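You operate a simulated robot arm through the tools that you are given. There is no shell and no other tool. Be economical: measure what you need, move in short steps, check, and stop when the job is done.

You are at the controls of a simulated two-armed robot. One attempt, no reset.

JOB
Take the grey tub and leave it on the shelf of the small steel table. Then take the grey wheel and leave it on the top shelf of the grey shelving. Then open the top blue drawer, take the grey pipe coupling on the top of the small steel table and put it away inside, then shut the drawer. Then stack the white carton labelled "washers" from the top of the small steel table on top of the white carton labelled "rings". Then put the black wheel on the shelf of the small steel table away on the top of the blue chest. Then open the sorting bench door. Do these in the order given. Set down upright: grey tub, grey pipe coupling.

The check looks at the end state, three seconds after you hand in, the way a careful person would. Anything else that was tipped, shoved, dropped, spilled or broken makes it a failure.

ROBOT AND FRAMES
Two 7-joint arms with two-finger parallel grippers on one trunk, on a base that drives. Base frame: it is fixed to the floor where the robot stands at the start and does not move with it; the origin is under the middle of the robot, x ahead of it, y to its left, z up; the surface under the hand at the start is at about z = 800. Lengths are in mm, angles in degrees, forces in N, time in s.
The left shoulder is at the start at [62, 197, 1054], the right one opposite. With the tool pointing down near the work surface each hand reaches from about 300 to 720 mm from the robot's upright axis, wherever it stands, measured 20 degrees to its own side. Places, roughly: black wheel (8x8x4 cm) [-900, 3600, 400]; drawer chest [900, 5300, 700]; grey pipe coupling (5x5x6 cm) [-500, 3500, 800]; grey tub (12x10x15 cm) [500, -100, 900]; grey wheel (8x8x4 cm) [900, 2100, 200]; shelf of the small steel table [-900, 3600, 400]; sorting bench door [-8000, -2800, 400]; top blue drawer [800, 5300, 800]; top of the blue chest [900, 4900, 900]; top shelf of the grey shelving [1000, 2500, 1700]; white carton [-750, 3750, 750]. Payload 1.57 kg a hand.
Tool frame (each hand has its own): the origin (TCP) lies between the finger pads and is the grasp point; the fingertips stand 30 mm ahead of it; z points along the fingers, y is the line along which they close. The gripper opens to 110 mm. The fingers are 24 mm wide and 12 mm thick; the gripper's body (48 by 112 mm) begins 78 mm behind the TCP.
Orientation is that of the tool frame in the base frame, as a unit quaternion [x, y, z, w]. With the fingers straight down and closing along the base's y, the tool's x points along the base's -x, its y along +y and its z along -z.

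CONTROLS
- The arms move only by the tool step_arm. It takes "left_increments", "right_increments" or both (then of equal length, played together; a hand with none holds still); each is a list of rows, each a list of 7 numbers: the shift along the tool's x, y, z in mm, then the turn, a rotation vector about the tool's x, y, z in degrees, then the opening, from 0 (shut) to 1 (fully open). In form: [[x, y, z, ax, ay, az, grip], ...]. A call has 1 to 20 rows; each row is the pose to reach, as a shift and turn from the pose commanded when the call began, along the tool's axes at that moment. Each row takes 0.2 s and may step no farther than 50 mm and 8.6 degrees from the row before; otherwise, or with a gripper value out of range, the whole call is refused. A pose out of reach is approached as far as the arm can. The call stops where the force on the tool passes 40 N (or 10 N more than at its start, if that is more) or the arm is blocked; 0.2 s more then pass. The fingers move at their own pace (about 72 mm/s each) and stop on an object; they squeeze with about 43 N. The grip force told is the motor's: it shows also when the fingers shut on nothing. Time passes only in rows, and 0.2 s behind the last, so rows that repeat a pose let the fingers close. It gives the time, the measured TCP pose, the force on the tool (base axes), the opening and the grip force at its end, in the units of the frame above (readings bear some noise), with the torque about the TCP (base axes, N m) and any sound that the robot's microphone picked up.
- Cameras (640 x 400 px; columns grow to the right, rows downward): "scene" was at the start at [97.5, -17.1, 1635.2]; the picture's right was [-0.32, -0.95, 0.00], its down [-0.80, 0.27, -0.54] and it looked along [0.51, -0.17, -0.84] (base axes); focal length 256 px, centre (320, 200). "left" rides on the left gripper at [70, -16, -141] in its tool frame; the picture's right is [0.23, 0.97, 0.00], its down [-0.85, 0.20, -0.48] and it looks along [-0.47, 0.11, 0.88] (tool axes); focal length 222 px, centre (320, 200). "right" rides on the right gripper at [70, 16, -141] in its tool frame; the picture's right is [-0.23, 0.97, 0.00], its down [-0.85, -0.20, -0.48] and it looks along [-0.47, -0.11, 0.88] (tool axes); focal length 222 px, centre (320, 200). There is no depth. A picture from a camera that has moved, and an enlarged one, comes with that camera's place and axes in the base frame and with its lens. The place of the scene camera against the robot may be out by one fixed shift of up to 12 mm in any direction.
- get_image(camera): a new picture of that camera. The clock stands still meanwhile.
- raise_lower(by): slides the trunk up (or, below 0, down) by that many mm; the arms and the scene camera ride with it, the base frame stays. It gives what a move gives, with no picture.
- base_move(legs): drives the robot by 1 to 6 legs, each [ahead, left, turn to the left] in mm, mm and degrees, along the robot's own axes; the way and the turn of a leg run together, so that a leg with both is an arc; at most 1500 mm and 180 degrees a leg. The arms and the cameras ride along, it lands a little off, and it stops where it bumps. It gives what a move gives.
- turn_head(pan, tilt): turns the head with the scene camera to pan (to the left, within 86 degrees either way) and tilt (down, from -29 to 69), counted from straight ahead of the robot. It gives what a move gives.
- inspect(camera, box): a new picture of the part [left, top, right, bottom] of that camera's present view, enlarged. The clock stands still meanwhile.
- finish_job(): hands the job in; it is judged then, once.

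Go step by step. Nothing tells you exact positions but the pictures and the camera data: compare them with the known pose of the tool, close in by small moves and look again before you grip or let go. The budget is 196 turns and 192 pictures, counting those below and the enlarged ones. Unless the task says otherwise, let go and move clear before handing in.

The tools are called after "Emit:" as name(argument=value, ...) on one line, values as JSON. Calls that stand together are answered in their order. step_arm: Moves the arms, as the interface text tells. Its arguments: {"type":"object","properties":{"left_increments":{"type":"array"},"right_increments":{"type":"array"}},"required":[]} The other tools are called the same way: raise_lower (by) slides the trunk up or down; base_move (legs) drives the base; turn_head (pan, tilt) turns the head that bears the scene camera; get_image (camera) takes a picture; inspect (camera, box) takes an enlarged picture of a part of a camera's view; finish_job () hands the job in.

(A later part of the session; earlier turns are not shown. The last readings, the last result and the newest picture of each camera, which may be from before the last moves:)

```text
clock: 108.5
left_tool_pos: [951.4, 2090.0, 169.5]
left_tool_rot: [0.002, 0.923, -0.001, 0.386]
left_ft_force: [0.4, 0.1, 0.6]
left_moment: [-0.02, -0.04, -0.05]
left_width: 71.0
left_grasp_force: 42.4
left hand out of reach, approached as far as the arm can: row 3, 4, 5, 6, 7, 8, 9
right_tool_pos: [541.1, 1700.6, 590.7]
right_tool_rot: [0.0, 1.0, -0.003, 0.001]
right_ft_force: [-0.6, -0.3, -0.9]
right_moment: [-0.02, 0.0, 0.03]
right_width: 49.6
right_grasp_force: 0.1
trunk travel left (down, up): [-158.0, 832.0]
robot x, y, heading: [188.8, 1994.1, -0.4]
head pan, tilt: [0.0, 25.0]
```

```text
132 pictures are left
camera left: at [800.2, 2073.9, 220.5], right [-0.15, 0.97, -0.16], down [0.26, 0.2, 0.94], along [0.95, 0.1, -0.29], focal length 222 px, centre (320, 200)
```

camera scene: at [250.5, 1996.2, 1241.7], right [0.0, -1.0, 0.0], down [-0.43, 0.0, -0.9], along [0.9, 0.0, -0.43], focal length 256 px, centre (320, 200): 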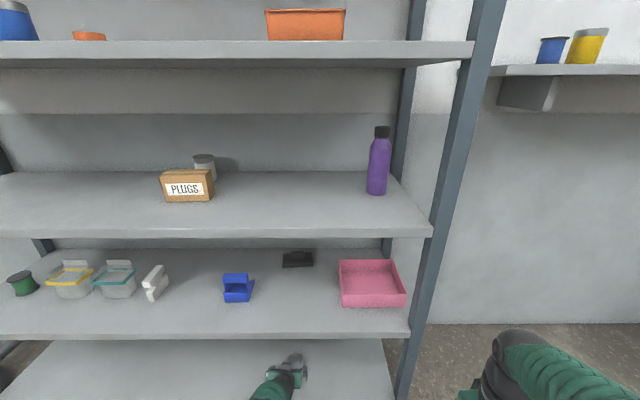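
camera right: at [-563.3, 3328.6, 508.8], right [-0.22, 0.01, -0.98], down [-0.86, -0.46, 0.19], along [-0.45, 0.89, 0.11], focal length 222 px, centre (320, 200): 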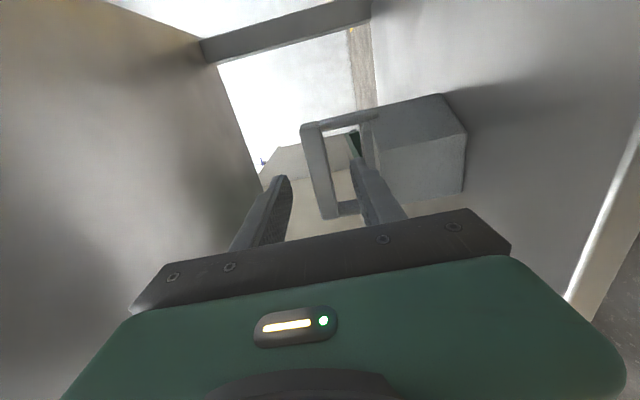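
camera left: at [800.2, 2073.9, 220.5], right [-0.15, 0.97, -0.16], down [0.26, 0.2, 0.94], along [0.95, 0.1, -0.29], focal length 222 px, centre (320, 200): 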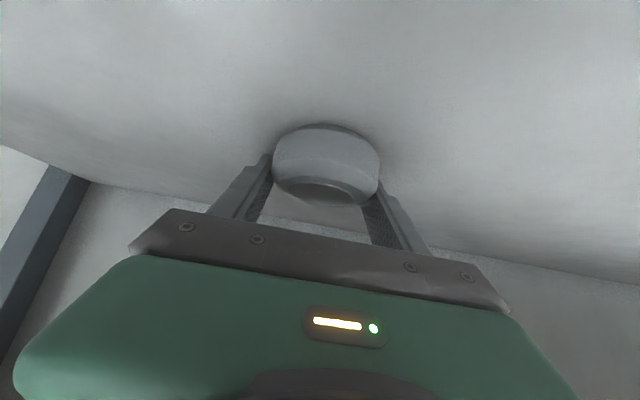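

The width didn't change, so the pads are at the diameter. I'll lift by trunk 30 mm and check the hold.

Emit:
raise_lower(by=30)

Emit:
get_image(camera="left")

```text
clock: 109.3
left_tool_pos: [950.3, 2089.7, 199.0]
left_tool_rot: [0.002, 0.923, -0.001, 0.385]
left_ft_force: [0.5, 0.4, -2.3]
left_moment: [0.02, 0.01, 0.03]
left_width: 71.1
left_grasp_force: 42.6
right_tool_pos: [542.5, 1699.9, 620.5]
right_tool_rot: [0.0, 1.0, -0.002, 0.0]
right_ft_force: [0.5, 0.3, -0.1]
right_moment: [-0.02, 0.01, -0.03]
right_width: 49.2
right_grasp_force: 0.0
trunk travel left (down, up): [-188.0, 802.0]
robot x, y, heading: [189.4, 1990.4, -0.5]
head pan, tilt: [0.0, 25.0]
```

```text
131 pictures are left
camera left: at [800.2, 2073.8, 250.1], right [-0.15, 0.97, -0.16], down [0.26, 0.2, 0.94], along [0.95, 0.1, -0.29], focal length 222 px, centre (320, 200)
```

left: 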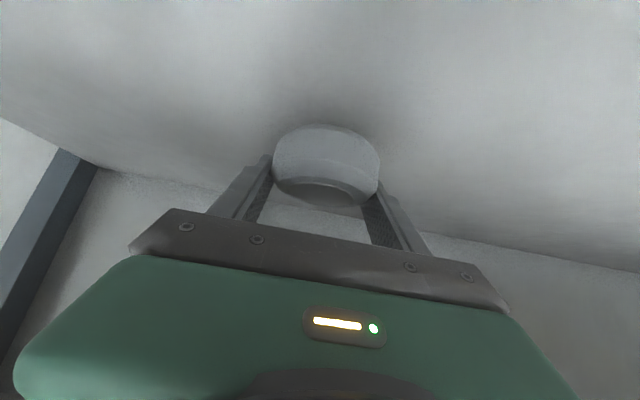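

The wheel is held level. I'll back out, raise the trunk fully, and look at the top shelf.

Emit:
base_move(legs=[[-500, 0, 0]])

Emit:
raise_lower(by=400)

Emit:
raise_lower(by=400)

Emit:
turn_head(pan=0, tilt=10)

Emit:
get_image(camera="scene")

```text
clock: 112.3
left_tool_pos: [446.4, 2090.5, 200.1]
left_tool_rot: [0.005, 0.923, -0.002, 0.385]
left_ft_force: [-0.2, 0.3, -1.8]
left_moment: [-0.03, -0.04, 0.04]
left_width: 71.1
left_grasp_force: 42.8
right_tool_pos: [35.2, 1702.1, 618.2]
right_tool_rot: [0.003, 1.0, -0.003, 0.0]
right_ft_force: [-0.3, 0.9, 0.1]
right_moment: [0.02, 0.0, 0.02]
right_width: 49.1
right_grasp_force: 0.0
trunk travel left (down, up): [-188.0, 802.0]
robot x, y, heading: [-319.5, 1993.9, -0.7]
head pan, tilt: [0.0, 25.0]
```

```text
clock: 116.1
left_tool_pos: [447.6, 2089.7, 601.2]
left_tool_rot: [0.004, 0.922, -0.002, 0.386]
left_ft_force: [0.5, 0.4, -1.6]
left_moment: [-0.02, -0.06, -0.01]
left_width: 71.1
left_grasp_force: 42.8
right_tool_pos: [36.0, 1702.9, 1019.9]
right_tool_rot: [0.003, 1.0, -0.003, 0.001]
right_ft_force: [-0.4, -0.1, 0.3]
right_moment: [-0.01, 0.02, -0.01]
right_width: 49.5
right_grasp_force: 0.1
trunk travel left (down, up): [-588.0, 402.0]
robot x, y, heading: [-313.5, 1991.2, -0.6]
head pan, tilt: [0.0, 25.0]
```

```text
clock: 119.9
left_tool_pos: [449.4, 2089.8, 999.6]
left_tool_rot: [0.004, 0.922, -0.002, 0.386]
left_ft_force: [-0.2, 0.3, -0.8]
left_moment: [-0.01, -0.02, -0.02]
left_width: 71.0
left_grasp_force: 42.8
right_tool_pos: [36.9, 1702.9, 1420.3]
right_tool_rot: [0.003, 1.0, -0.002, 0.002]
right_ft_force: [-1.0, -0.3, 0.4]
right_moment: [-0.03, 0.01, 0.01]
right_width: 49.5
right_grasp_force: 0.0
trunk travel left (down, up): [-988.0, 2.0]
robot x, y, heading: [-318.2, 1993.6, -0.6]
head pan, tilt: [0.0, 25.0]
```

```text
clock: 120.7
left_tool_pos: [449.1, 2089.1, 1000.3]
left_tool_rot: [0.004, 0.922, -0.002, 0.386]
left_ft_force: [-0.1, -0.2, -2.0]
left_moment: [-0.01, -0.01, 0.01]
left_width: 71.0
left_grasp_force: 42.9
right_tool_pos: [36.8, 1701.3, 1421.3]
right_tool_rot: [0.003, 1.0, -0.002, 0.001]
right_ft_force: [0.3, -0.4, 0.8]
right_moment: [0.03, -0.01, 0.01]
right_width: 49.2
right_grasp_force: 0.0
trunk travel left (down, up): [-988.0, 2.0]
robot x, y, heading: [-315.4, 1993.4, -0.8]
head pan, tilt: [0.0, 10.0]
```

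```text
130 pictures are left
camera scene: at [-188.1, 1998.6, 2044.1], right [-0.01, -1.0, 0.0], down [-0.18, 0.0, -0.98], along [0.98, -0.01, -0.18], focal length 256 px, centre (320, 200)
```

scene: 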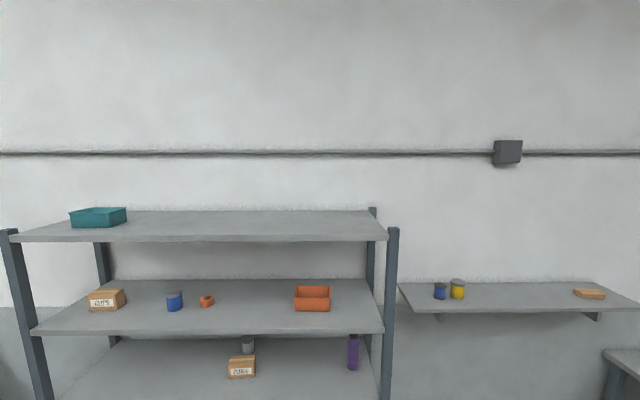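

The top shelf is at about z=1708, with a teal tray only at its far end. I'll raise the left hand to about z=1780 in free space, then drive in.

Emit:
step_arm(left_increments=[[-22.8, 1, -38.5, 0, 0, 0, 0.3], [-45.6, 2, -77, 0, 0, 0, 0.3], [-68.4, 3, -115.5, 0, 0, 0, 0.3], [-91.2, 4, -154, 0, 0, 0, 0.3], [-114, 5, -192.5, 0, 0, 0, 0.3], [-136.8, 6, -231, 0, 0, 0, 0.3], [-159.6, 7, -269.5, 0, 0, 0, 0.3], [-182.4, 8, -308, 0, 0, 0, 0.3], [-205.2, 9, -346.5, 0, 0, 0, 0.3], [-228, 10, -385, 0, 0, 0, 0.3], [-250.8, 11, -423.5, 0, 0, 0, 0.3], [-273.6, 12, -462, 0, 0, 0, 0.3], [-296.4, 13, -500.5, 0, 0, 0, 0.3], [-319.2, 14, -539, 0, 0, 0, 0.3], [-342, 15, -577.5, 0, 0, 0, 0.3], [-364.8, 16, -616, 0, 0, 0, 0.3], [-387.6, 17, -654.5, 0, 0, 0, 0.3], [-411, 18, -694, 0, 0, 0, 0.3], [-411, 18, -694, 0, 0, 0, 0.3]])

Emit:
get_image(camera="scene")

```text
clock: 124.7
left_tool_pos: [241.9, 2107.8, 1782.2]
left_tool_rot: [0.005, 0.923, -0.002, 0.384]
left_ft_force: [0.1, 0.3, -1.1]
left_moment: [-0.03, -0.01, 0.03]
left_width: 70.8
left_grasp_force: 42.7
right_tool_pos: [36.1, 1701.8, 1420.9]
right_tool_rot: [0.003, 1.0, -0.003, 0.001]
right_ft_force: [-0.4, 0.1, -0.2]
right_moment: [-0.02, -0.01, -0.02]
right_width: 49.6
right_grasp_force: 0.1
trunk travel left (down, up): [-988.0, 2.0]
robot x, y, heading: [-318.4, 1993.4, -0.5]
head pan, tilt: [0.0, 10.0]
```

```text
129 pictures are left
camera scene: at [-189.9, 1998.6, 2044.3], right [-0.01, -1.0, 0.0], down [-0.18, 0.0, -0.98], along [0.98, -0.01, -0.18], focal length 256 px, centre (320, 200)
```

scene: 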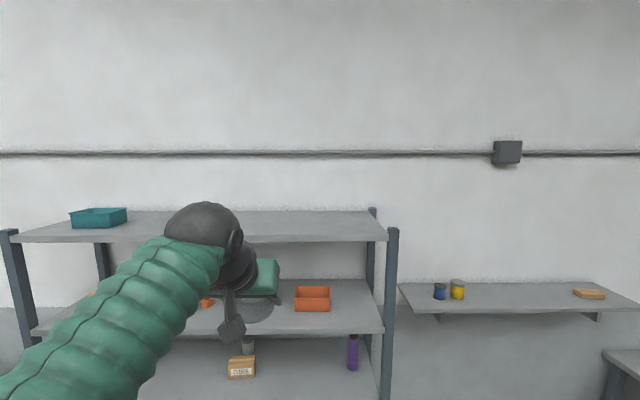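

I'll drive forward 480 and check the clearance over the shelf edge.

Emit:
base_move(legs=[[480, 0, 0.5]])

Emit:
turn_head(pan=0, tilt=25)

Emit:
get_image(camera="left")

Emit:
get_image(camera="scene")

```text
clock: 127.5
left_tool_pos: [709.4, 2102.3, 1785.8]
left_tool_rot: [0.008, 0.922, -0.003, 0.387]
left_ft_force: [-0.4, -0.7, -1.5]
left_moment: [0.02, -0.02, -0.04]
left_width: 70.9
left_grasp_force: 42.6
right_tool_pos: [503.1, 1695.7, 1422.0]
right_tool_rot: [0.005, 1.0, -0.002, 0.003]
right_ft_force: [-0.1, 0.2, 0.6]
right_moment: [0.02, -0.03, -0.02]
right_width: 49.3
right_grasp_force: 0.1
trunk travel left (down, up): [-988.0, 2.0]
robot x, y, heading: [158.6, 1993.3, -0.7]
head pan, tilt: [0.0, 10.0]
```

```text
clock: 128.3
left_tool_pos: [711.9, 2100.7, 1785.6]
left_tool_rot: [0.007, 0.922, -0.003, 0.387]
left_ft_force: [-0.1, 0.2, -1.1]
left_moment: [0.04, 0.03, 0.03]
left_width: 70.5
left_grasp_force: 42.9
right_tool_pos: [506.4, 1695.3, 1421.7]
right_tool_rot: [0.005, 1.0, -0.003, 0.001]
right_ft_force: [0.0, -0.5, -0.1]
right_moment: [-0.01, -0.01, -0.02]
right_width: 49.5
right_grasp_force: 0.1
trunk travel left (down, up): [-988.0, 2.0]
robot x, y, heading: [157.7, 1990.1, -0.8]
head pan, tilt: [0.0, 25.0]
```

```text
128 pictures are left
camera left: at [561.1, 2086.1, 1834.8], right [-0.14, 0.98, -0.16], down [0.26, 0.2, 0.95], along [0.95, 0.09, -0.28], focal length 222 px, centre (320, 200)
```

left: 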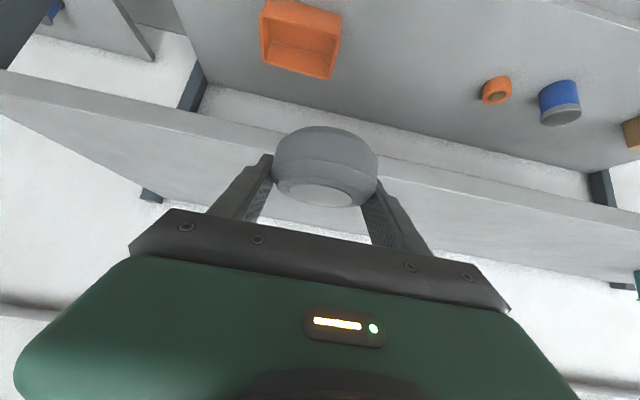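

```text
127 pictures are left
camera scene: at [279.1, 1992.9, 2020.2], right [-0.01, -1.0, 0.0], down [-0.42, 0.01, -0.91], along [0.91, -0.01, -0.42], focal length 256 px, centre (320, 200)
```

scene: 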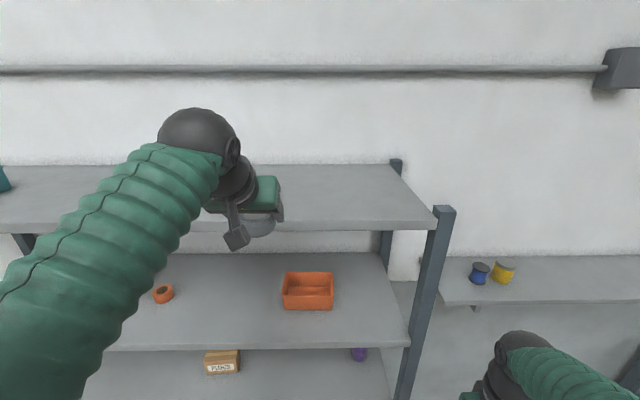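

The front edge is at x≈797, z≈1708. I'll drive 155 further, so the wheel sits fully over the shelf.

Emit:
base_move(legs=[[155, 0, 0.5]])

Emit:
get_image(camera="left")

Emit:
get_image(camera="scene")

```text
clock: 129.7
left_tool_pos: [852.3, 2102.3, 1788.2]
left_tool_rot: [0.004, 0.921, -0.001, 0.389]
left_ft_force: [-0.1, -0.8, -0.7]
left_moment: [0.0, -0.02, 0.02]
left_width: 71.1
left_grasp_force: 42.6
right_tool_pos: [650.6, 1695.1, 1424.4]
right_tool_rot: [0.002, 1.0, -0.002, 0.006]
right_ft_force: [0.3, 0.6, 0.2]
right_moment: [-0.03, -0.06, 0.03]
right_width: 49.8
right_grasp_force: 0.1
trunk travel left (down, up): [-988.0, 2.0]
robot x, y, heading: [310.8, 1987.0, -0.4]
head pan, tilt: [0.0, 25.0]
```

```text
126 pictures are left
camera left: at [700.8, 2087.2, 1837.3], right [-0.15, 0.98, -0.16], down [0.25, 0.2, 0.95], along [0.96, 0.1, -0.28], focal length 222 px, centre (320, 200)
```

left: 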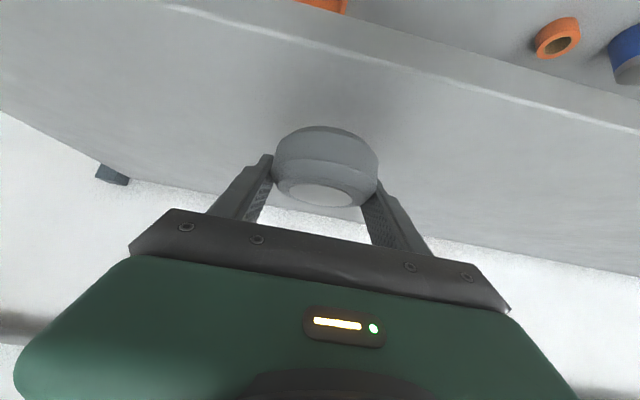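

```text
125 pictures are left
camera scene: at [417.0, 1992.0, 2021.1], right [-0.01, -1.0, 0.0], down [-0.42, 0.0, -0.91], along [0.91, -0.01, -0.42], focal length 256 px, centre (320, 200)
```

scene: 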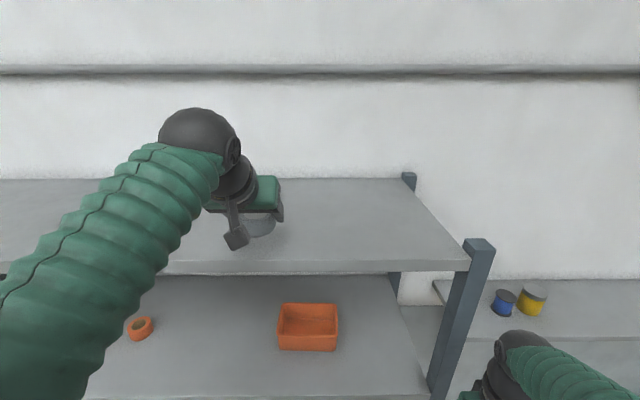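

The wheel is over the shelf. I'll lower it 36 mm, then creep down to contact.

Emit:
step_arm(left_increments=[[9, 0, 9, 0, 0, 0, 0.3], [18, 0, 18, 0, 0, 0, 0.3], [25, 0, 25, 0, 0, 0, 0.3], [25, 0, 25, 0, 0, 0, 0.3]])

Emit:
step_arm(left_increments=[[2, 0, 2, 0, 0, 0, 0.3], [4, 0, 4, 0, 0, 0, 0.3], [4, 0, 4, 0, 0, 0, 0.3]])

Emit:
get_image(camera="left")

```text
clock: 130.7
left_tool_pos: [866.8, 2102.7, 1749.8]
left_tool_rot: [0.005, 0.922, -0.002, 0.387]
left_ft_force: [-7.1, 2.0, 6.7]
left_moment: [0.03, 0.57, -0.07]
left_width: 71.0
left_grasp_force: 43.7
right_tool_pos: [662.7, 1696.2, 1421.0]
right_tool_rot: [0.002, 1.0, -0.003, 0.0]
right_ft_force: [0.0, -0.6, -0.3]
right_moment: [0.02, 0.07, 0.02]
right_width: 49.4
right_grasp_force: 0.1
trunk travel left (down, up): [-988.0, 2.0]
robot x, y, heading: [311.4, 1987.4, -0.1]
head pan, tilt: [0.0, 25.0]
```

```text
clock: 131.3
left_tool_pos: [864.4, 2103.1, 1750.6]
left_tool_rot: [0.004, 0.918, -0.003, 0.396]
left_ft_force: [-0.7, 1.1, 7.5]
left_moment: [0.08, 0.38, -0.02]
left_width: 71.2
left_grasp_force: 42.4
right_tool_pos: [662.4, 1696.9, 1421.8]
right_tool_rot: [0.002, 1.0, -0.002, 0.001]
right_ft_force: [0.4, -0.7, 0.1]
right_moment: [0.03, 0.0, 0.0]
right_width: 49.3
right_grasp_force: 0.1
trunk travel left (down, up): [-988.0, 2.0]
robot x, y, heading: [308.6, 1988.6, -0.5]
head pan, tilt: [0.0, 25.0]
stopped in row 3 (left hand): the force on the tool passed its limit at 42 N (the readings are from after the stop); the commanded pose is now the measured one
```

```text
124 pictures are left
camera left: at [714.1, 2087.9, 1797.7], right [-0.15, 0.97, -0.17], down [0.24, 0.2, 0.95], along [0.96, 0.1, -0.26], focal length 222 px, centre (320, 200)
```

left: 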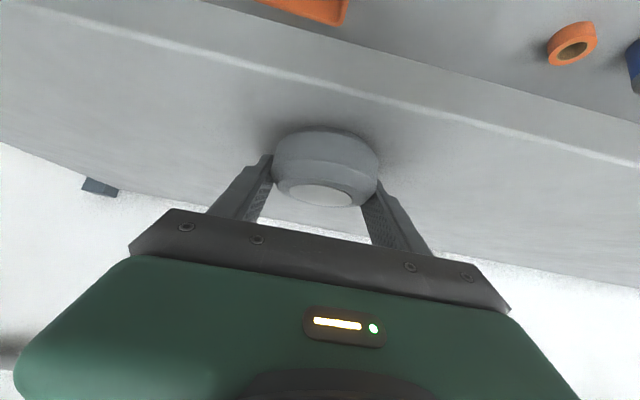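

The wheel is resting on the top shelf, well inside the edge. I'll open and retreat along the finger axis.

Emit:
step_arm(left_increments=[[0, 0, 0, 0, 0, 0, 0.8], [0, 0, 0, 0, 0, 0, 1], [0, 0, 0, 0, 0, 0, 1], [-8, 0, -20, 0, 0, 0, 1], [-16, 0, -50, 0, 0, 0, 1], [-16, 0, -90, 0, 0, 0, 1], [-16, 0, -90, 0, 0, 0, 1]])

Emit:
get_image(camera="left")

```text
clock: 132.9
left_tool_pos: [812.3, 2105.2, 1823.2]
left_tool_rot: [0.003, 0.919, -0.002, 0.393]
left_ft_force: [0.0, -0.6, 0.5]
left_moment: [0.0, 0.03, 0.03]
left_width: 109.9
left_grasp_force: 0.0
right_tool_pos: [660.9, 1696.0, 1420.7]
right_tool_rot: [0.002, 1.0, -0.002, 0.001]
right_ft_force: [-0.4, 0.0, 0.1]
right_moment: [-0.01, 0.01, 0.0]
right_width: 49.6
right_grasp_force: 0.0
trunk travel left (down, up): [-988.0, 2.0]
robot x, y, heading: [306.3, 1989.9, -0.3]
head pan, tilt: [0.0, 25.0]
```

```text
123 pictures are left
camera left: at [661.3, 2088.8, 1870.6], right [-0.15, 0.97, -0.17], down [0.25, 0.2, 0.95], along [0.96, 0.1, -0.27], focal length 222 px, centre (320, 200)
```

left: 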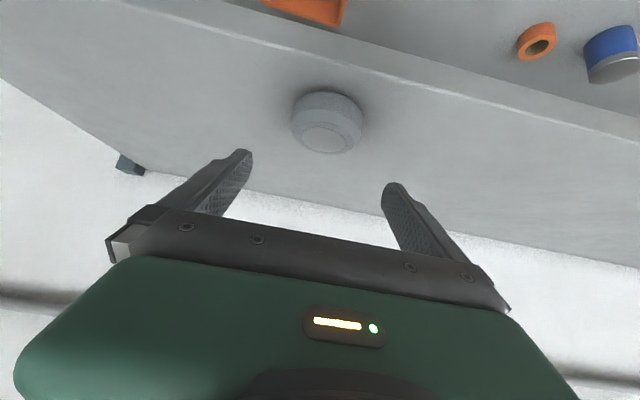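

The grey wheel is set on the top shelf. I'll back away, lower the trunk and left arm to a neutral pose, and head to the blue chest.

Emit:
base_move(legs=[[-300, 0, 0]])

Emit:
step_arm(left_increments=[[32, -2, 21.5, 0, 4.63, 0, 1], [64, -4, 43, 0, 9.26, 0, 1], [96, -6, 64.7, 0, 13.9, 0, 1], [128, -8, 86, 0, 18.5, 0, 1], [160, -10, 108, 0, 23.1, 0, 1], [193, -12, 129, 0, 27.8, 0, 1], [225, -14, 151, 0, 32.4, 0, 1], [257, -16, 172, 0, 37, 0, 1], [289, -18, 194, 0, 41.7, 0, 1], [321, -20, 215.6, 0, 46.3, 0, 1], [321, -20, 215.6, 0, 46.3, 0, 1]])

Emit:
raise_lower(by=-340)

Emit:
turn_head(pan=70, tilt=25)

Emit:
get_image(camera="scene")

```text
clock: 134.9
left_tool_pos: [526.8, 2110.7, 1819.1]
left_tool_rot: [0.001, 0.92, -0.001, 0.391]
left_ft_force: [2.1, 0.7, -1.1]
left_moment: [0.0, 0.03, -0.05]
left_width: 110.0
left_grasp_force: 0.0
right_tool_pos: [376.7, 1700.1, 1419.0]
right_tool_rot: [-0.002, 1.0, -0.003, -0.002]
right_ft_force: [0.3, 0.0, -0.4]
right_moment: [0.01, 0.0, 0.04]
right_width: 49.4
right_grasp_force: 0.1
trunk travel left (down, up): [-988.0, 2.0]
robot x, y, heading: [15.8, 1992.4, -0.1]
head pan, tilt: [0.0, 25.0]
```

```text
clock: 137.3
left_tool_pos: [449.3, 2088.4, 1440.8]
left_tool_rot: [0.0, 1.0, -0.001, 0.001]
left_ft_force: [-0.2, 1.0, -0.5]
left_moment: [0.0, 0.01, 0.03]
left_width: 110.4
left_grasp_force: 0.0
right_tool_pos: [369.3, 1699.8, 1421.5]
right_tool_rot: [-0.003, 1.0, -0.003, 0.0]
right_ft_force: [-0.7, -0.1, 0.0]
right_moment: [-0.02, -0.02, 0.02]
right_width: 49.7
right_grasp_force: 0.0
trunk travel left (down, up): [-988.0, 2.0]
robot x, y, heading: [13.9, 1989.7, -0.1]
head pan, tilt: [0.0, 25.0]
```

```text
clock: 140.7
left_tool_pos: [447.9, 2089.0, 1101.0]
left_tool_rot: [0.001, 1.0, -0.001, 0.001]
left_ft_force: [0.3, 0.0, 0.0]
left_moment: [-0.04, 0.02, -0.03]
left_width: 109.9
left_grasp_force: 0.1
right_tool_pos: [365.7, 1699.6, 1080.8]
right_tool_rot: [-0.001, 1.0, -0.003, 0.001]
right_ft_force: [0.0, -0.2, -0.5]
right_moment: [0.0, -0.02, 0.03]
right_width: 49.4
right_grasp_force: 0.1
trunk travel left (down, up): [-648.0, 342.0]
robot x, y, heading: [13.0, 1988.6, 0.2]
head pan, tilt: [0.0, 25.0]
```

```text
clock: 142.1
left_tool_pos: [446.9, 2089.5, 1101.6]
left_tool_rot: [-0.001, 1.0, -0.001, 0.0]
left_ft_force: [-1.3, 0.5, -0.6]
left_moment: [0.03, 0.0, 0.0]
left_width: 109.8
left_grasp_force: 0.1
right_tool_pos: [367.8, 1699.8, 1080.5]
right_tool_rot: [-0.001, 1.0, -0.002, 0.001]
right_ft_force: [0.0, 0.2, -0.2]
right_moment: [-0.01, -0.01, 0.0]
right_width: 49.6
right_grasp_force: 0.0
trunk travel left (down, up): [-648.0, 342.0]
robot x, y, heading: [12.8, 1986.8, 0.3]
head pan, tilt: [70.0, 25.0]
```

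```text
122 pictures are left
camera scene: at [77.4, 2080.6, 1680.1], right [0.94, -0.34, 0.0], down [-0.15, -0.4, -0.91], along [0.31, 0.85, -0.42], focal length 256 px, centre (320, 200)
```

scene: 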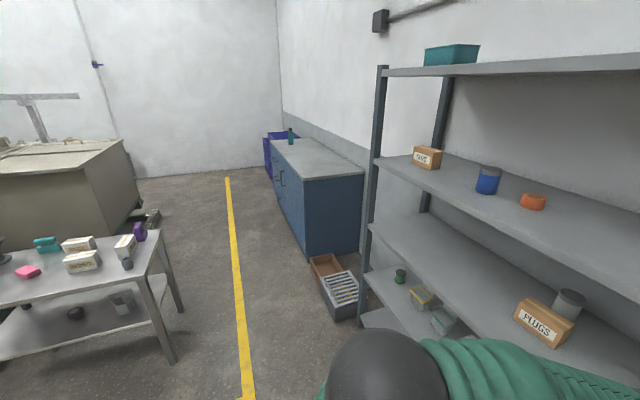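

The corridor is clear. I'll strafe left 2900 along y to face the blue chest.

Emit:
base_move(legs=[[0, 1450, 0], [0, 1450, 0]])

Emit:
turn_head(pan=10, tilt=35)

Emit:
get_image(camera="scene")

```text
clock: 155.9
left_tool_pos: [467.6, 4951.3, 1101.5]
left_tool_rot: [-0.005, 1.0, -0.001, -0.001]
left_ft_force: [-0.5, -0.2, -1.5]
left_moment: [0.01, 0.02, 0.01]
left_width: 110.0
left_grasp_force: 0.0
right_tool_pos: [391.0, 4562.4, 1080.8]
right_tool_rot: [-0.007, 1.0, -0.001, 0.0]
right_ft_force: [0.3, 0.8, -0.6]
right_moment: [0.02, 0.03, -0.01]
right_width: 49.3
right_grasp_force: 0.0
trunk travel left (down, up): [-648.0, 342.0]
robot x, y, heading: [36.4, 4852.6, 0.8]
head pan, tilt: [70.0, 25.0]
```

```text
clock: 157.2
left_tool_pos: [466.8, 4953.4, 1102.1]
left_tool_rot: [-0.005, 1.0, -0.001, 0.001]
left_ft_force: [-0.1, 0.1, 0.2]
left_moment: [0.02, 0.01, 0.02]
left_width: 109.9
left_grasp_force: 0.1
right_tool_pos: [389.0, 4564.5, 1081.0]
right_tool_rot: [-0.007, 1.0, -0.003, 0.001]
right_ft_force: [0.0, 0.3, 0.4]
right_moment: [-0.01, -0.01, 0.03]
right_width: 49.3
right_grasp_force: 0.0
trunk travel left (down, up): [-648.0, 342.0]
robot x, y, heading: [34.7, 4850.2, 0.5]
head pan, tilt: [10.0, 35.0]
```

```text
121 pictures are left
camera scene: at [153.0, 4871.1, 1664.2], right [0.18, -0.98, 0.0], down [-0.56, -0.1, -0.82], along [0.8, 0.15, -0.57], focal length 256 px, centre (320, 200)
```

scene: 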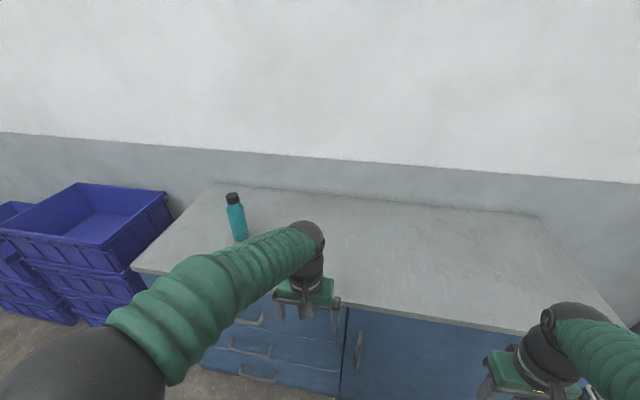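

I see three drawers with horizontal bar handles on the left part of the chest. I'll strafe left and back a little for a clear view.

Emit:
base_move(legs=[[-200, 350, -0.5]])

Emit:
turn_head(pan=0, tilt=40)

Emit:
get_image(camera="scene")

```text
clock: 159.7
left_tool_pos: [264.6, 5289.2, 1102.2]
left_tool_rot: [0.002, 1.0, 0.001, 0.001]
left_ft_force: [0.8, -0.9, -0.4]
left_moment: [0.01, -0.01, 0.02]
left_width: 110.1
left_grasp_force: 0.0
right_tool_pos: [182.7, 4901.3, 1080.5]
right_tool_rot: [-0.001, 1.0, -0.001, 0.001]
right_ft_force: [-0.1, 0.4, -0.2]
right_moment: [0.01, -0.04, 0.01]
right_width: 49.7
right_grasp_force: 0.1
trunk travel left (down, up): [-648.0, 342.0]
robot x, y, heading: [-171.1, 5197.2, -0.4]
head pan, tilt: [10.0, 35.0]
```

```text
clock: 160.4
left_tool_pos: [263.1, 5292.6, 1101.7]
left_tool_rot: [0.002, 1.0, -0.002, 0.002]
left_ft_force: [0.9, -0.8, -0.4]
left_moment: [0.05, -0.01, -0.02]
left_width: 109.9
left_grasp_force: 0.1
right_tool_pos: [180.3, 4903.3, 1082.5]
right_tool_rot: [-0.002, 1.0, -0.002, 0.002]
right_ft_force: [-0.2, -0.4, -0.3]
right_moment: [-0.01, 0.01, -0.02]
right_width: 49.4
right_grasp_force: 0.0
trunk travel left (down, up): [-648.0, 342.0]
robot x, y, heading: [-170.1, 5195.3, -0.1]
head pan, tilt: [0.0, 40.0]
```

```text
120 pictures are left
camera scene: at [-53.0, 5197.9, 1656.7], right [0.0, -1.0, 0.0], down [-0.64, 0.0, -0.77], along [0.77, 0.0, -0.64], focal length 256 px, centre (320, 200)
```

scene: 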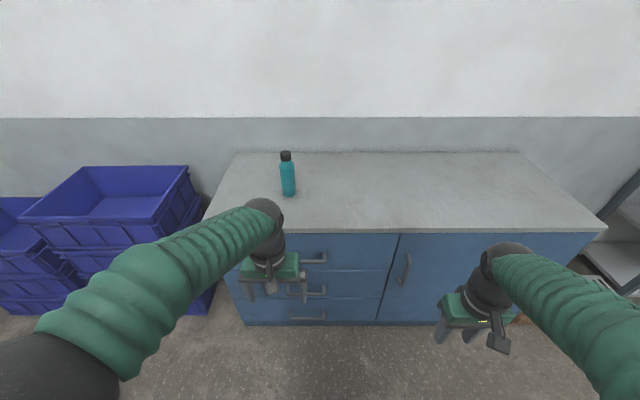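

Emit:
inspect(camera="scene", box=[200, 210, 420, 340])

Emit:
get_image(camera="left")

```text
2.91 times, centred on (310, 275) of scene
camera zoom: at [-53.0, 5197.9, 1656.7], right [0.0, -1.0, 0.0], down [-0.64, 0.0, -0.77], along [0.77, 0.0, -0.64], focal length 744 px, centre (349, -18)
```

zoom: 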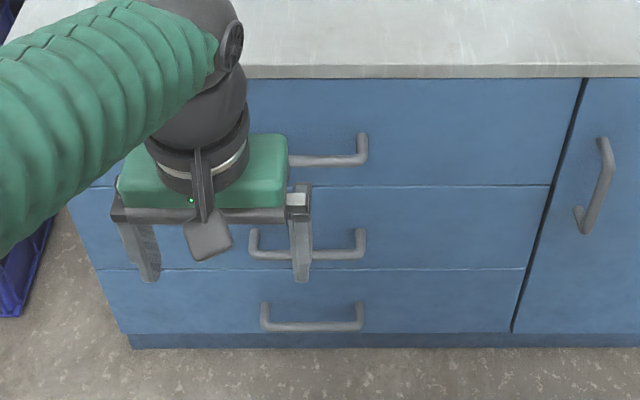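

```text
118 pictures are left
camera left: at [192.6, 5275.4, 1244.0], right [-0.22, 0.97, 0.0], down [0.85, 0.2, 0.48], along [0.47, 0.11, -0.88], focal length 222 px, centre (320, 200)
```

left: 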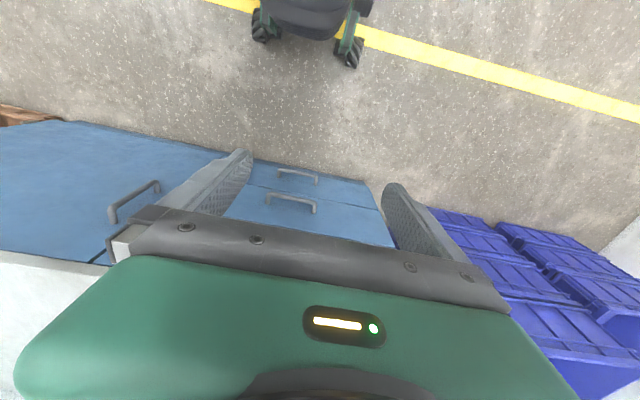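

The top handle looks to be near [655, 5255, 711], with the drawer face at x≈695. I'll turn the right hand to the level, vertically closing pose (as for the tub), extending while it turns.

Emit:
step_arm(right_increments=[[-30, 8, 0, 4.62, -4.62, -4.62, 0.6], [-60, 16, 0, 9.24, -9.24, -9.24, 0.6], [-90, 24, 0, 13.86, -13.86, -13.86, 0.6], [-120, 32, 0, 18.48, -18.48, -18.48, 0.6], [-150, 40, 0, 23.1, -23.1, -23.1, 0.6], [-180, 48, 0, 27.72, -27.72, -27.72, 0.6], [-210, 56, 0, 32.34, -32.34, -32.34, 0.6], [-240, 64, 0, 36.96, -36.96, -36.96, 0.6], [-270, 72, 0, 41.58, -41.58, -41.58, 0.6], [-290, 80, 0, 46.2, -46.2, -46.2, 0.6], [-300, 88, 0, 50.82, -50.82, -50.82, 0.6], [-310, 96, 0, 55.44, -55.44, -55.44, 0.6], [-320, 104, 0, 60.06, -60.06, -60.06, 0.6], [-330, 112, 0, 64.68, -64.68, -64.68, 0.6], [-340, 120, 0, 69.3, -69.3, -69.3, 0.6], [-340, 120, 0, 69.3, -69.3, -69.3, 0.6]])

Emit:
get_image(camera="right")

```text
clock: 163.8
left_tool_pos: [264.3, 5293.0, 1101.3]
left_tool_rot: [0.001, 1.0, -0.001, 0.001]
left_ft_force: [-0.1, -0.3, 0.1]
left_moment: [0.0, 0.02, 0.0]
left_width: 110.0
left_grasp_force: 0.1
right_tool_pos: [508.4, 5013.8, 1083.4]
right_tool_rot: [-0.467, 0.586, -0.471, 0.465]
right_ft_force: [0.2, -0.4, 1.1]
right_moment: [0.04, 0.04, 0.0]
right_width: 65.9
right_grasp_force: 0.0
right hand out of reach, approached as far as the arm can: row 14, 15, 16
trunk travel left (down, up): [-648.0, 342.0]
robot x, y, heading: [-168.3, 5193.2, -0.1]
head pan, tilt: [0.0, 40.0]
```

```text
117 pictures are left
camera right: at [356.9, 4963.4, 1078.3], right [-0.08, 0.34, -0.94], down [-0.34, 0.87, 0.35], along [0.94, 0.34, 0.05], focal length 222 px, centre (320, 200)
```

right: 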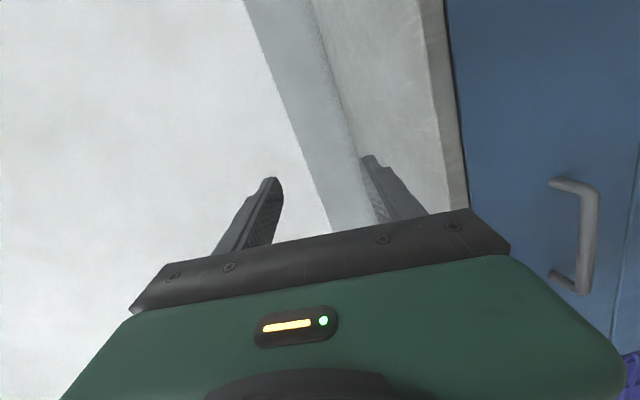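

The hand is nearly level, so I'll finish the turn while lowering 110. I'll also lower the trunk and strafe left to bring the hand to the handle's line.

Emit:
step_arm(right_increments=[[0, 37, 0, 2.2, -2.4, -2.2, 0.6], [0, 74, 0, 4.5, -4.8, -4.3, 0.6], [0, 110, 0, 6.7, -7.2, -6.5, 0.6], [0, 110, 0, 6.7, -7.2, -6.5, 0.6]])

Emit:
raise_lower(by=-250)

Emit:
base_move(legs=[[-80, 240, 0]])

Emit:
get_image(camera="scene")

Emit:
get_image(camera="right")

```text
clock: 164.8
left_tool_pos: [263.4, 5293.6, 1099.1]
left_tool_rot: [0.002, 1.0, -0.001, 0.001]
left_ft_force: [1.0, 0.7, 0.5]
left_moment: [0.0, 0.0, 0.01]
left_width: 109.9
left_grasp_force: 0.1
right_tool_pos: [498.1, 5028.2, 973.3]
right_tool_rot: [0.498, -0.501, 0.501, -0.501]
right_ft_force: [0.0, -0.8, -0.2]
right_moment: [-0.03, -0.02, -0.01]
right_width: 66.1
right_grasp_force: 0.0
right hand out of reach, approached as far as the arm can: row 1
trunk travel left (down, up): [-648.0, 342.0]
robot x, y, heading: [-172.3, 5196.2, -0.5]
head pan, tilt: [0.0, 40.0]
```

```text
clock: 167.4
left_tool_pos: [262.0, 5293.7, 850.7]
left_tool_rot: [0.002, 1.0, 0.0, 0.002]
left_ft_force: [0.7, 0.3, 0.2]
left_moment: [-0.02, 0.01, 0.01]
left_width: 110.0
left_grasp_force: 0.0
right_tool_pos: [496.6, 5027.4, 724.0]
right_tool_rot: [-0.499, 0.501, -0.5, 0.5]
right_ft_force: [0.7, -0.4, 0.8]
right_moment: [0.01, -0.01, 0.01]
right_width: 66.1
right_grasp_force: 0.0
trunk travel left (down, up): [-398.0, 592.0]
robot x, y, heading: [-166.2, 5195.0, -0.0]
head pan, tilt: [0.0, 40.0]
```

```text
clock: 169.3
left_tool_pos: [184.1, 5532.7, 851.6]
left_tool_rot: [0.004, 1.0, 0.0, 0.002]
left_ft_force: [0.2, 0.0, 0.9]
left_moment: [0.03, -0.01, -0.02]
left_width: 110.0
left_grasp_force: 0.0
right_tool_pos: [415.2, 5264.3, 722.5]
right_tool_rot: [-0.498, 0.504, -0.5, 0.498]
right_ft_force: [-0.4, -0.2, 0.6]
right_moment: [-0.01, -0.01, 0.02]
right_width: 66.0
right_grasp_force: 0.0
trunk travel left (down, up): [-398.0, 592.0]
robot x, y, heading: [-249.0, 5442.3, 0.0]
head pan, tilt: [0.0, 40.0]
```

```text
116 pictures are left
camera scene: at [-133.1, 5438.3, 1406.5], right [-0.01, -1.0, 0.0], down [-0.64, 0.01, -0.76], along [0.76, 0.0, -0.64], focal length 256 px, centre (320, 200)
```

scene: 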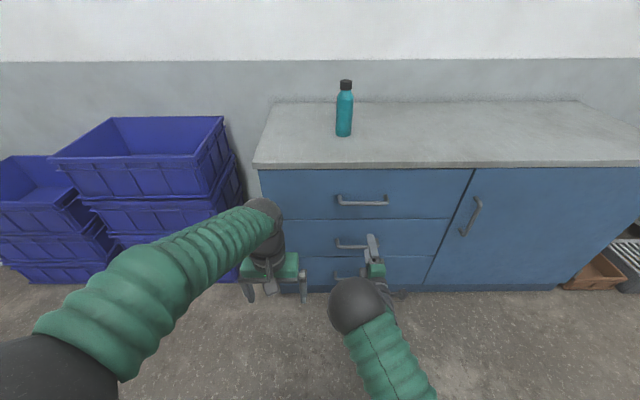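

```text
115 pictures are left
camera right: at [271.9, 5196.1, 706.2], right [0.0, 0.23, -0.97], down [-0.47, 0.86, 0.2], along [0.88, 0.46, 0.11], focal length 222 px, centre (320, 200)
```

right: 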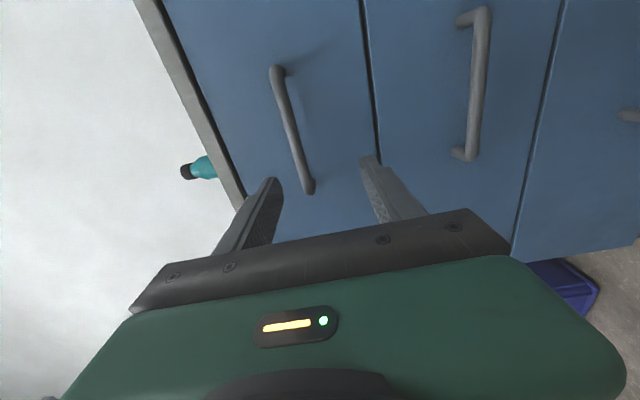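

The handle triangulates to about [625, 5265, 758]. I'll raise the hand 35, advance 110 and look again.

Emit:
raise_lower(by=35)

Emit:
base_move(legs=[[110, 0, 0]])

Emit:
get_image(camera="right")

Emit:
inspect(camera="scene", box=[240, 120, 480, 300])

```text
clock: 170.1
left_tool_pos: [183.0, 5537.5, 888.4]
left_tool_rot: [0.005, 1.0, -0.002, 0.001]
left_ft_force: [0.2, 0.1, 0.4]
left_moment: [0.01, 0.03, -0.02]
left_width: 110.0
left_grasp_force: 0.1
right_tool_pos: [414.9, 5267.9, 760.4]
right_tool_rot: [0.498, -0.503, 0.503, -0.497]
right_ft_force: [0.2, -0.6, -0.5]
right_moment: [-0.01, 0.02, -0.02]
right_width: 66.0
right_grasp_force: 0.1
trunk travel left (down, up): [-433.0, 557.0]
robot x, y, heading: [-251.2, 5436.8, -0.5]
head pan, tilt: [0.0, 40.0]
```

```text
clock: 171.2
left_tool_pos: [293.7, 5535.7, 887.2]
left_tool_rot: [0.003, 1.0, -0.001, 0.002]
left_ft_force: [-0.2, 0.3, -0.6]
left_moment: [-0.01, 0.0, -0.02]
left_width: 110.0
left_grasp_force: 0.0
right_tool_pos: [527.3, 5268.8, 759.0]
right_tool_rot: [-0.497, 0.503, -0.501, 0.498]
right_ft_force: [-0.3, 0.7, -0.5]
right_moment: [0.0, -0.03, -0.02]
right_width: 65.8
right_grasp_force: 0.1
trunk travel left (down, up): [-433.0, 557.0]
robot x, y, heading: [-138.1, 5439.2, -0.2]
head pan, tilt: [0.0, 40.0]
```

```text
114 pictures are left
camera right: at [383.2, 5199.1, 743.2], right [0.0, 0.23, -0.97], down [-0.47, 0.86, 0.2], along [0.88, 0.46, 0.11], focal length 222 px, centre (320, 200)
```

right: 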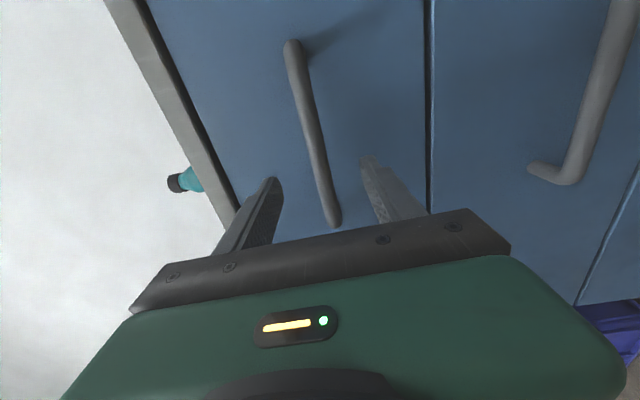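

```text
2.22 times, centred on (360, 210) of scene
camera zoom: at [-21.1, 5443.3, 1441.7], right [-0.01, -1.0, 0.0], down [-0.65, 0.0, -0.76], along [0.76, 0.0, -0.65], focal length 569 px, centre (231, 178)
```

zoom: 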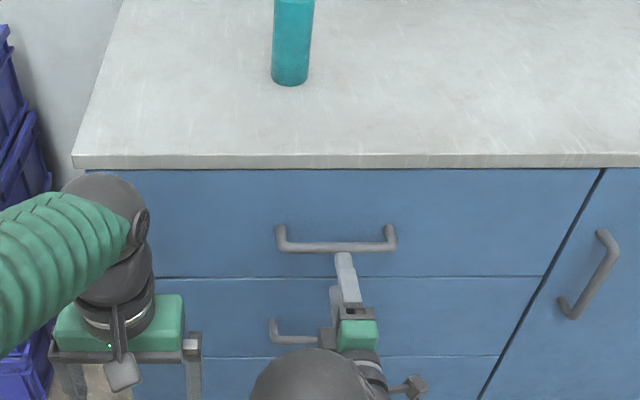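

The bar is at about x≈612, z≈762, y 5190–5347, and I'm aligned on it. I'll advance 65 mm with the fingers straddling the bar.

Emit:
step_arm(right_increments=[[0, -3, 22, 0, 0, 0, 0.6], [0, -3, 44, 0, 0, 0, 0.6], [0, -3, 65, 0, 0, 0, 0.6], [0, -3, 65, 0, 0, 0, 0.6]])

Emit:
get_image(camera="right")

Emit:
inspect(camera="scene", box=[240, 120, 480, 300])

```text
clock: 172.2
left_tool_pos: [291.5, 5535.5, 888.0]
left_tool_rot: [0.004, 1.0, -0.002, 0.002]
left_ft_force: [0.5, 1.1, 0.0]
left_moment: [0.03, -0.03, 0.01]
left_width: 109.8
left_grasp_force: 0.1
right_tool_pos: [592.6, 5267.1, 762.4]
right_tool_rot: [0.498, -0.501, 0.502, -0.499]
right_ft_force: [-0.2, 0.2, 0.1]
right_moment: [0.0, 0.01, 0.0]
right_width: 66.0
right_grasp_force: 0.1
trunk travel left (down, up): [-433.0, 557.0]
robot x, y, heading: [-142.2, 5439.3, -0.5]
head pan, tilt: [0.0, 40.0]
```

```text
112 pictures are left
camera right: at [448.6, 5197.4, 746.0], right [0.0, 0.23, -0.97], down [-0.47, 0.86, 0.2], along [0.88, 0.46, 0.11], focal length 222 px, centre (320, 200)
```

right: 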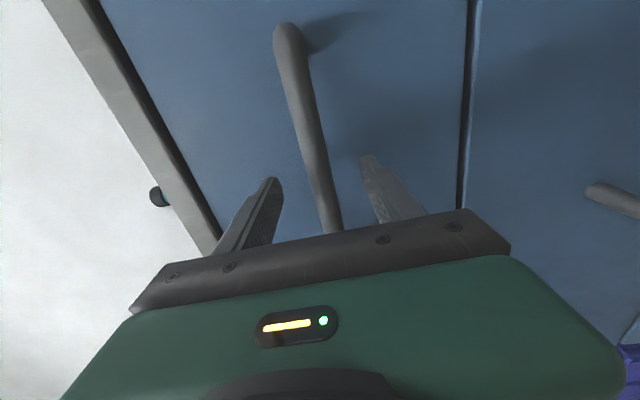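

```text
2.22 times, centred on (360, 210) of scene
camera zoom: at [-22.0, 5444.0, 1441.5], right [-0.01, -1.0, 0.0], down [-0.64, 0.0, -0.76], along [0.76, 0.0, -0.64], focal length 569 px, centre (231, 178)
```

zoom: 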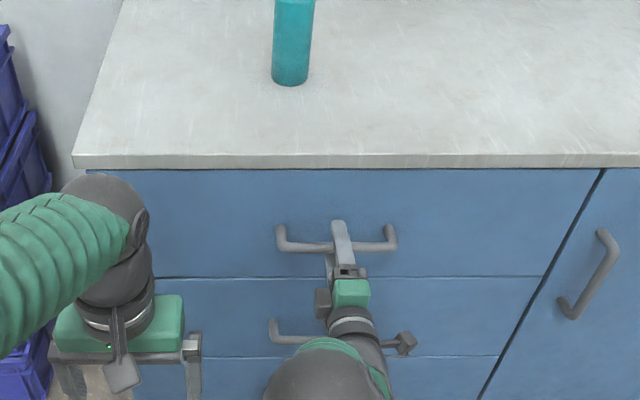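

The bar passes between the fingers, centred. I'll go in 20 mm more and close.

Emit:
step_arm(right_increments=[[0, 0, 10, 0, 0, 0, 0.6], [0, 0, 20, 0, 0, 0, 0.6], [0, 0, 20, 0, 0, 0, 0.3], [0, 0, 20, 0, 0, 0, 0], [0, 0, 20, 0, 0, 0, 0], [0, 0, 20, 0, 0, 0, 0]])

Emit:
get_image(camera="right")

```text
clock: 173.7
left_tool_pos: [292.6, 5535.8, 887.9]
left_tool_rot: [0.003, 1.0, -0.001, 0.001]
left_ft_force: [0.1, -0.3, 0.8]
left_moment: [0.0, 0.0, 0.0]
left_width: 110.0
left_grasp_force: 0.1
right_tool_pos: [611.1, 5268.3, 759.6]
right_tool_rot: [-0.499, 0.503, -0.501, 0.496]
right_ft_force: [-3.3, 1.3, -12.9]
right_moment: [-0.05, -0.04, -0.11]
right_width: 17.9
right_grasp_force: 32.1
trunk travel left (down, up): [-433.0, 557.0]
robot x, y, heading: [-140.8, 5437.2, -0.2]
head pan, tilt: [0.0, 40.0]
```

```text
110 pictures are left
camera right: at [468.1, 5198.8, 744.6], right [0.0, 0.23, -0.97], down [-0.47, 0.86, 0.2], along [0.88, 0.46, 0.11], focal length 222 px, centre (320, 200)
```

right: 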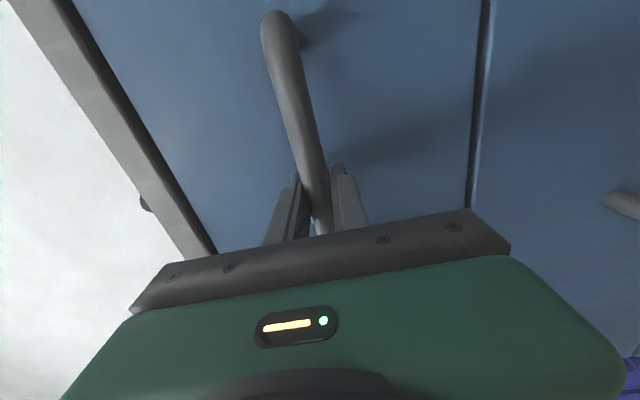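

I've got the handle (17.9 mm). I'll pull the drawer by driving back 150 and check.

Emit:
base_move(legs=[[-150, 0, 0]])

Emit:
get_image(camera="scene")

```text
clock: 175.0
left_tool_pos: [145.7, 5537.4, 887.1]
left_tool_rot: [0.005, 1.0, -0.001, 0.001]
left_ft_force: [0.2, 0.0, 0.1]
left_moment: [-0.01, 0.01, 0.04]
left_width: 109.9
left_grasp_force: 0.0
right_tool_pos: [463.2, 5268.7, 760.6]
right_tool_rot: [-0.498, 0.504, -0.502, 0.497]
right_ft_force: [1.2, 6.6, -23.3]
right_moment: [-0.06, -0.21, 0.06]
right_width: 17.6
right_grasp_force: 32.5
trunk travel left (down, up): [-433.0, 557.0]
robot x, y, heading: [-286.6, 5439.2, -0.2]
head pan, tilt: [0.0, 40.0]
```

```text
109 pictures are left
camera scene: at [-165.8, 5445.2, 1441.0], right [-0.01, -1.0, 0.0], down [-0.65, 0.0, -0.76], along [0.76, -0.01, -0.65], focal length 256 px, centre (320, 200)
```

scene: 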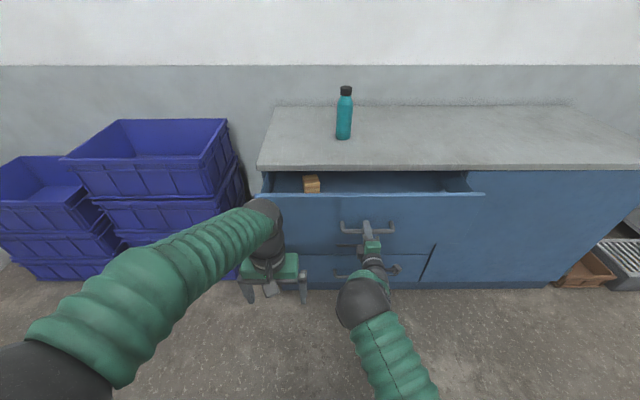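

The drawer slides open freely, and there's a small brown block inside at the left. I'll pull about 110 mm more, then release.

Emit:
base_move(legs=[[-110, 0, 0]])

Emit:
step_arm(right_increments=[[0, 0, 0, 0, 0, 0, 0.3], [0, 0, 0, 0, 0, 0, 0.6], [0, 0, 0, 0, 0, 0, 0.6], [0, 0, -40, 0, 0, 0, 0.6], [0, 0, -80, 0, 0, 0, 0.6], [0, 0, -80, 0, 0, 0, 0.6]])

Emit:
get_image(camera="scene")

```text
clock: 176.2
left_tool_pos: [34.0, 5535.6, 889.1]
left_tool_rot: [0.006, 1.0, -0.001, 0.003]
left_ft_force: [-0.4, 0.5, -0.1]
left_moment: [-0.01, -0.01, 0.0]
left_width: 109.8
left_grasp_force: 0.1
right_tool_pos: [351.3, 5268.4, 759.5]
right_tool_rot: [-0.499, 0.504, -0.501, 0.496]
right_ft_force: [0.7, 4.4, -24.4]
right_moment: [-0.08, -0.22, -0.21]
right_width: 18.0
right_grasp_force: 32.3
trunk travel left (down, up): [-433.0, 557.0]
robot x, y, heading: [-395.7, 5438.8, -0.6]
head pan, tilt: [0.0, 40.0]
```

```text
clock: 177.6
left_tool_pos: [29.2, 5537.7, 890.8]
left_tool_rot: [0.005, 1.0, -0.002, 0.005]
left_ft_force: [-0.3, 0.3, 0.1]
left_moment: [-0.02, 0.02, 0.0]
left_width: 110.1
left_grasp_force: 0.2
right_tool_pos: [266.8, 5272.2, 763.4]
right_tool_rot: [-0.497, 0.503, -0.502, 0.498]
right_ft_force: [-0.1, 0.9, -0.4]
right_moment: [0.01, -0.01, 0.0]
right_width: 66.2
right_grasp_force: 0.0
trunk travel left (down, up): [-433.0, 557.0]
robot x, y, heading: [-398.1, 5441.8, -0.6]
head pan, tilt: [0.0, 40.0]
```

```text
108 pictures are left
camera scene: at [-279.1, 5445.7, 1441.5], right [-0.01, -1.0, 0.0], down [-0.64, 0.01, -0.76], along [0.76, -0.01, -0.64], focal length 256 px, centre (320, 200)
```

scene: 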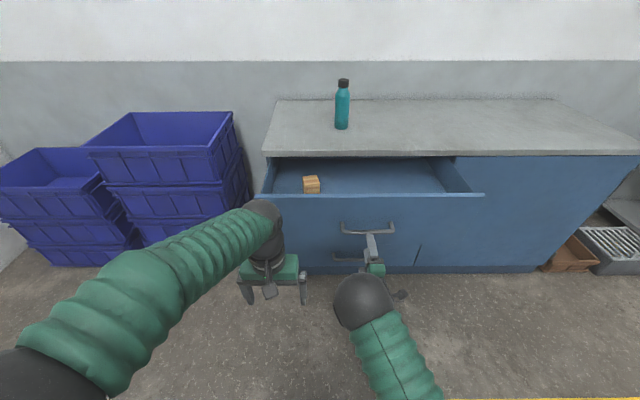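

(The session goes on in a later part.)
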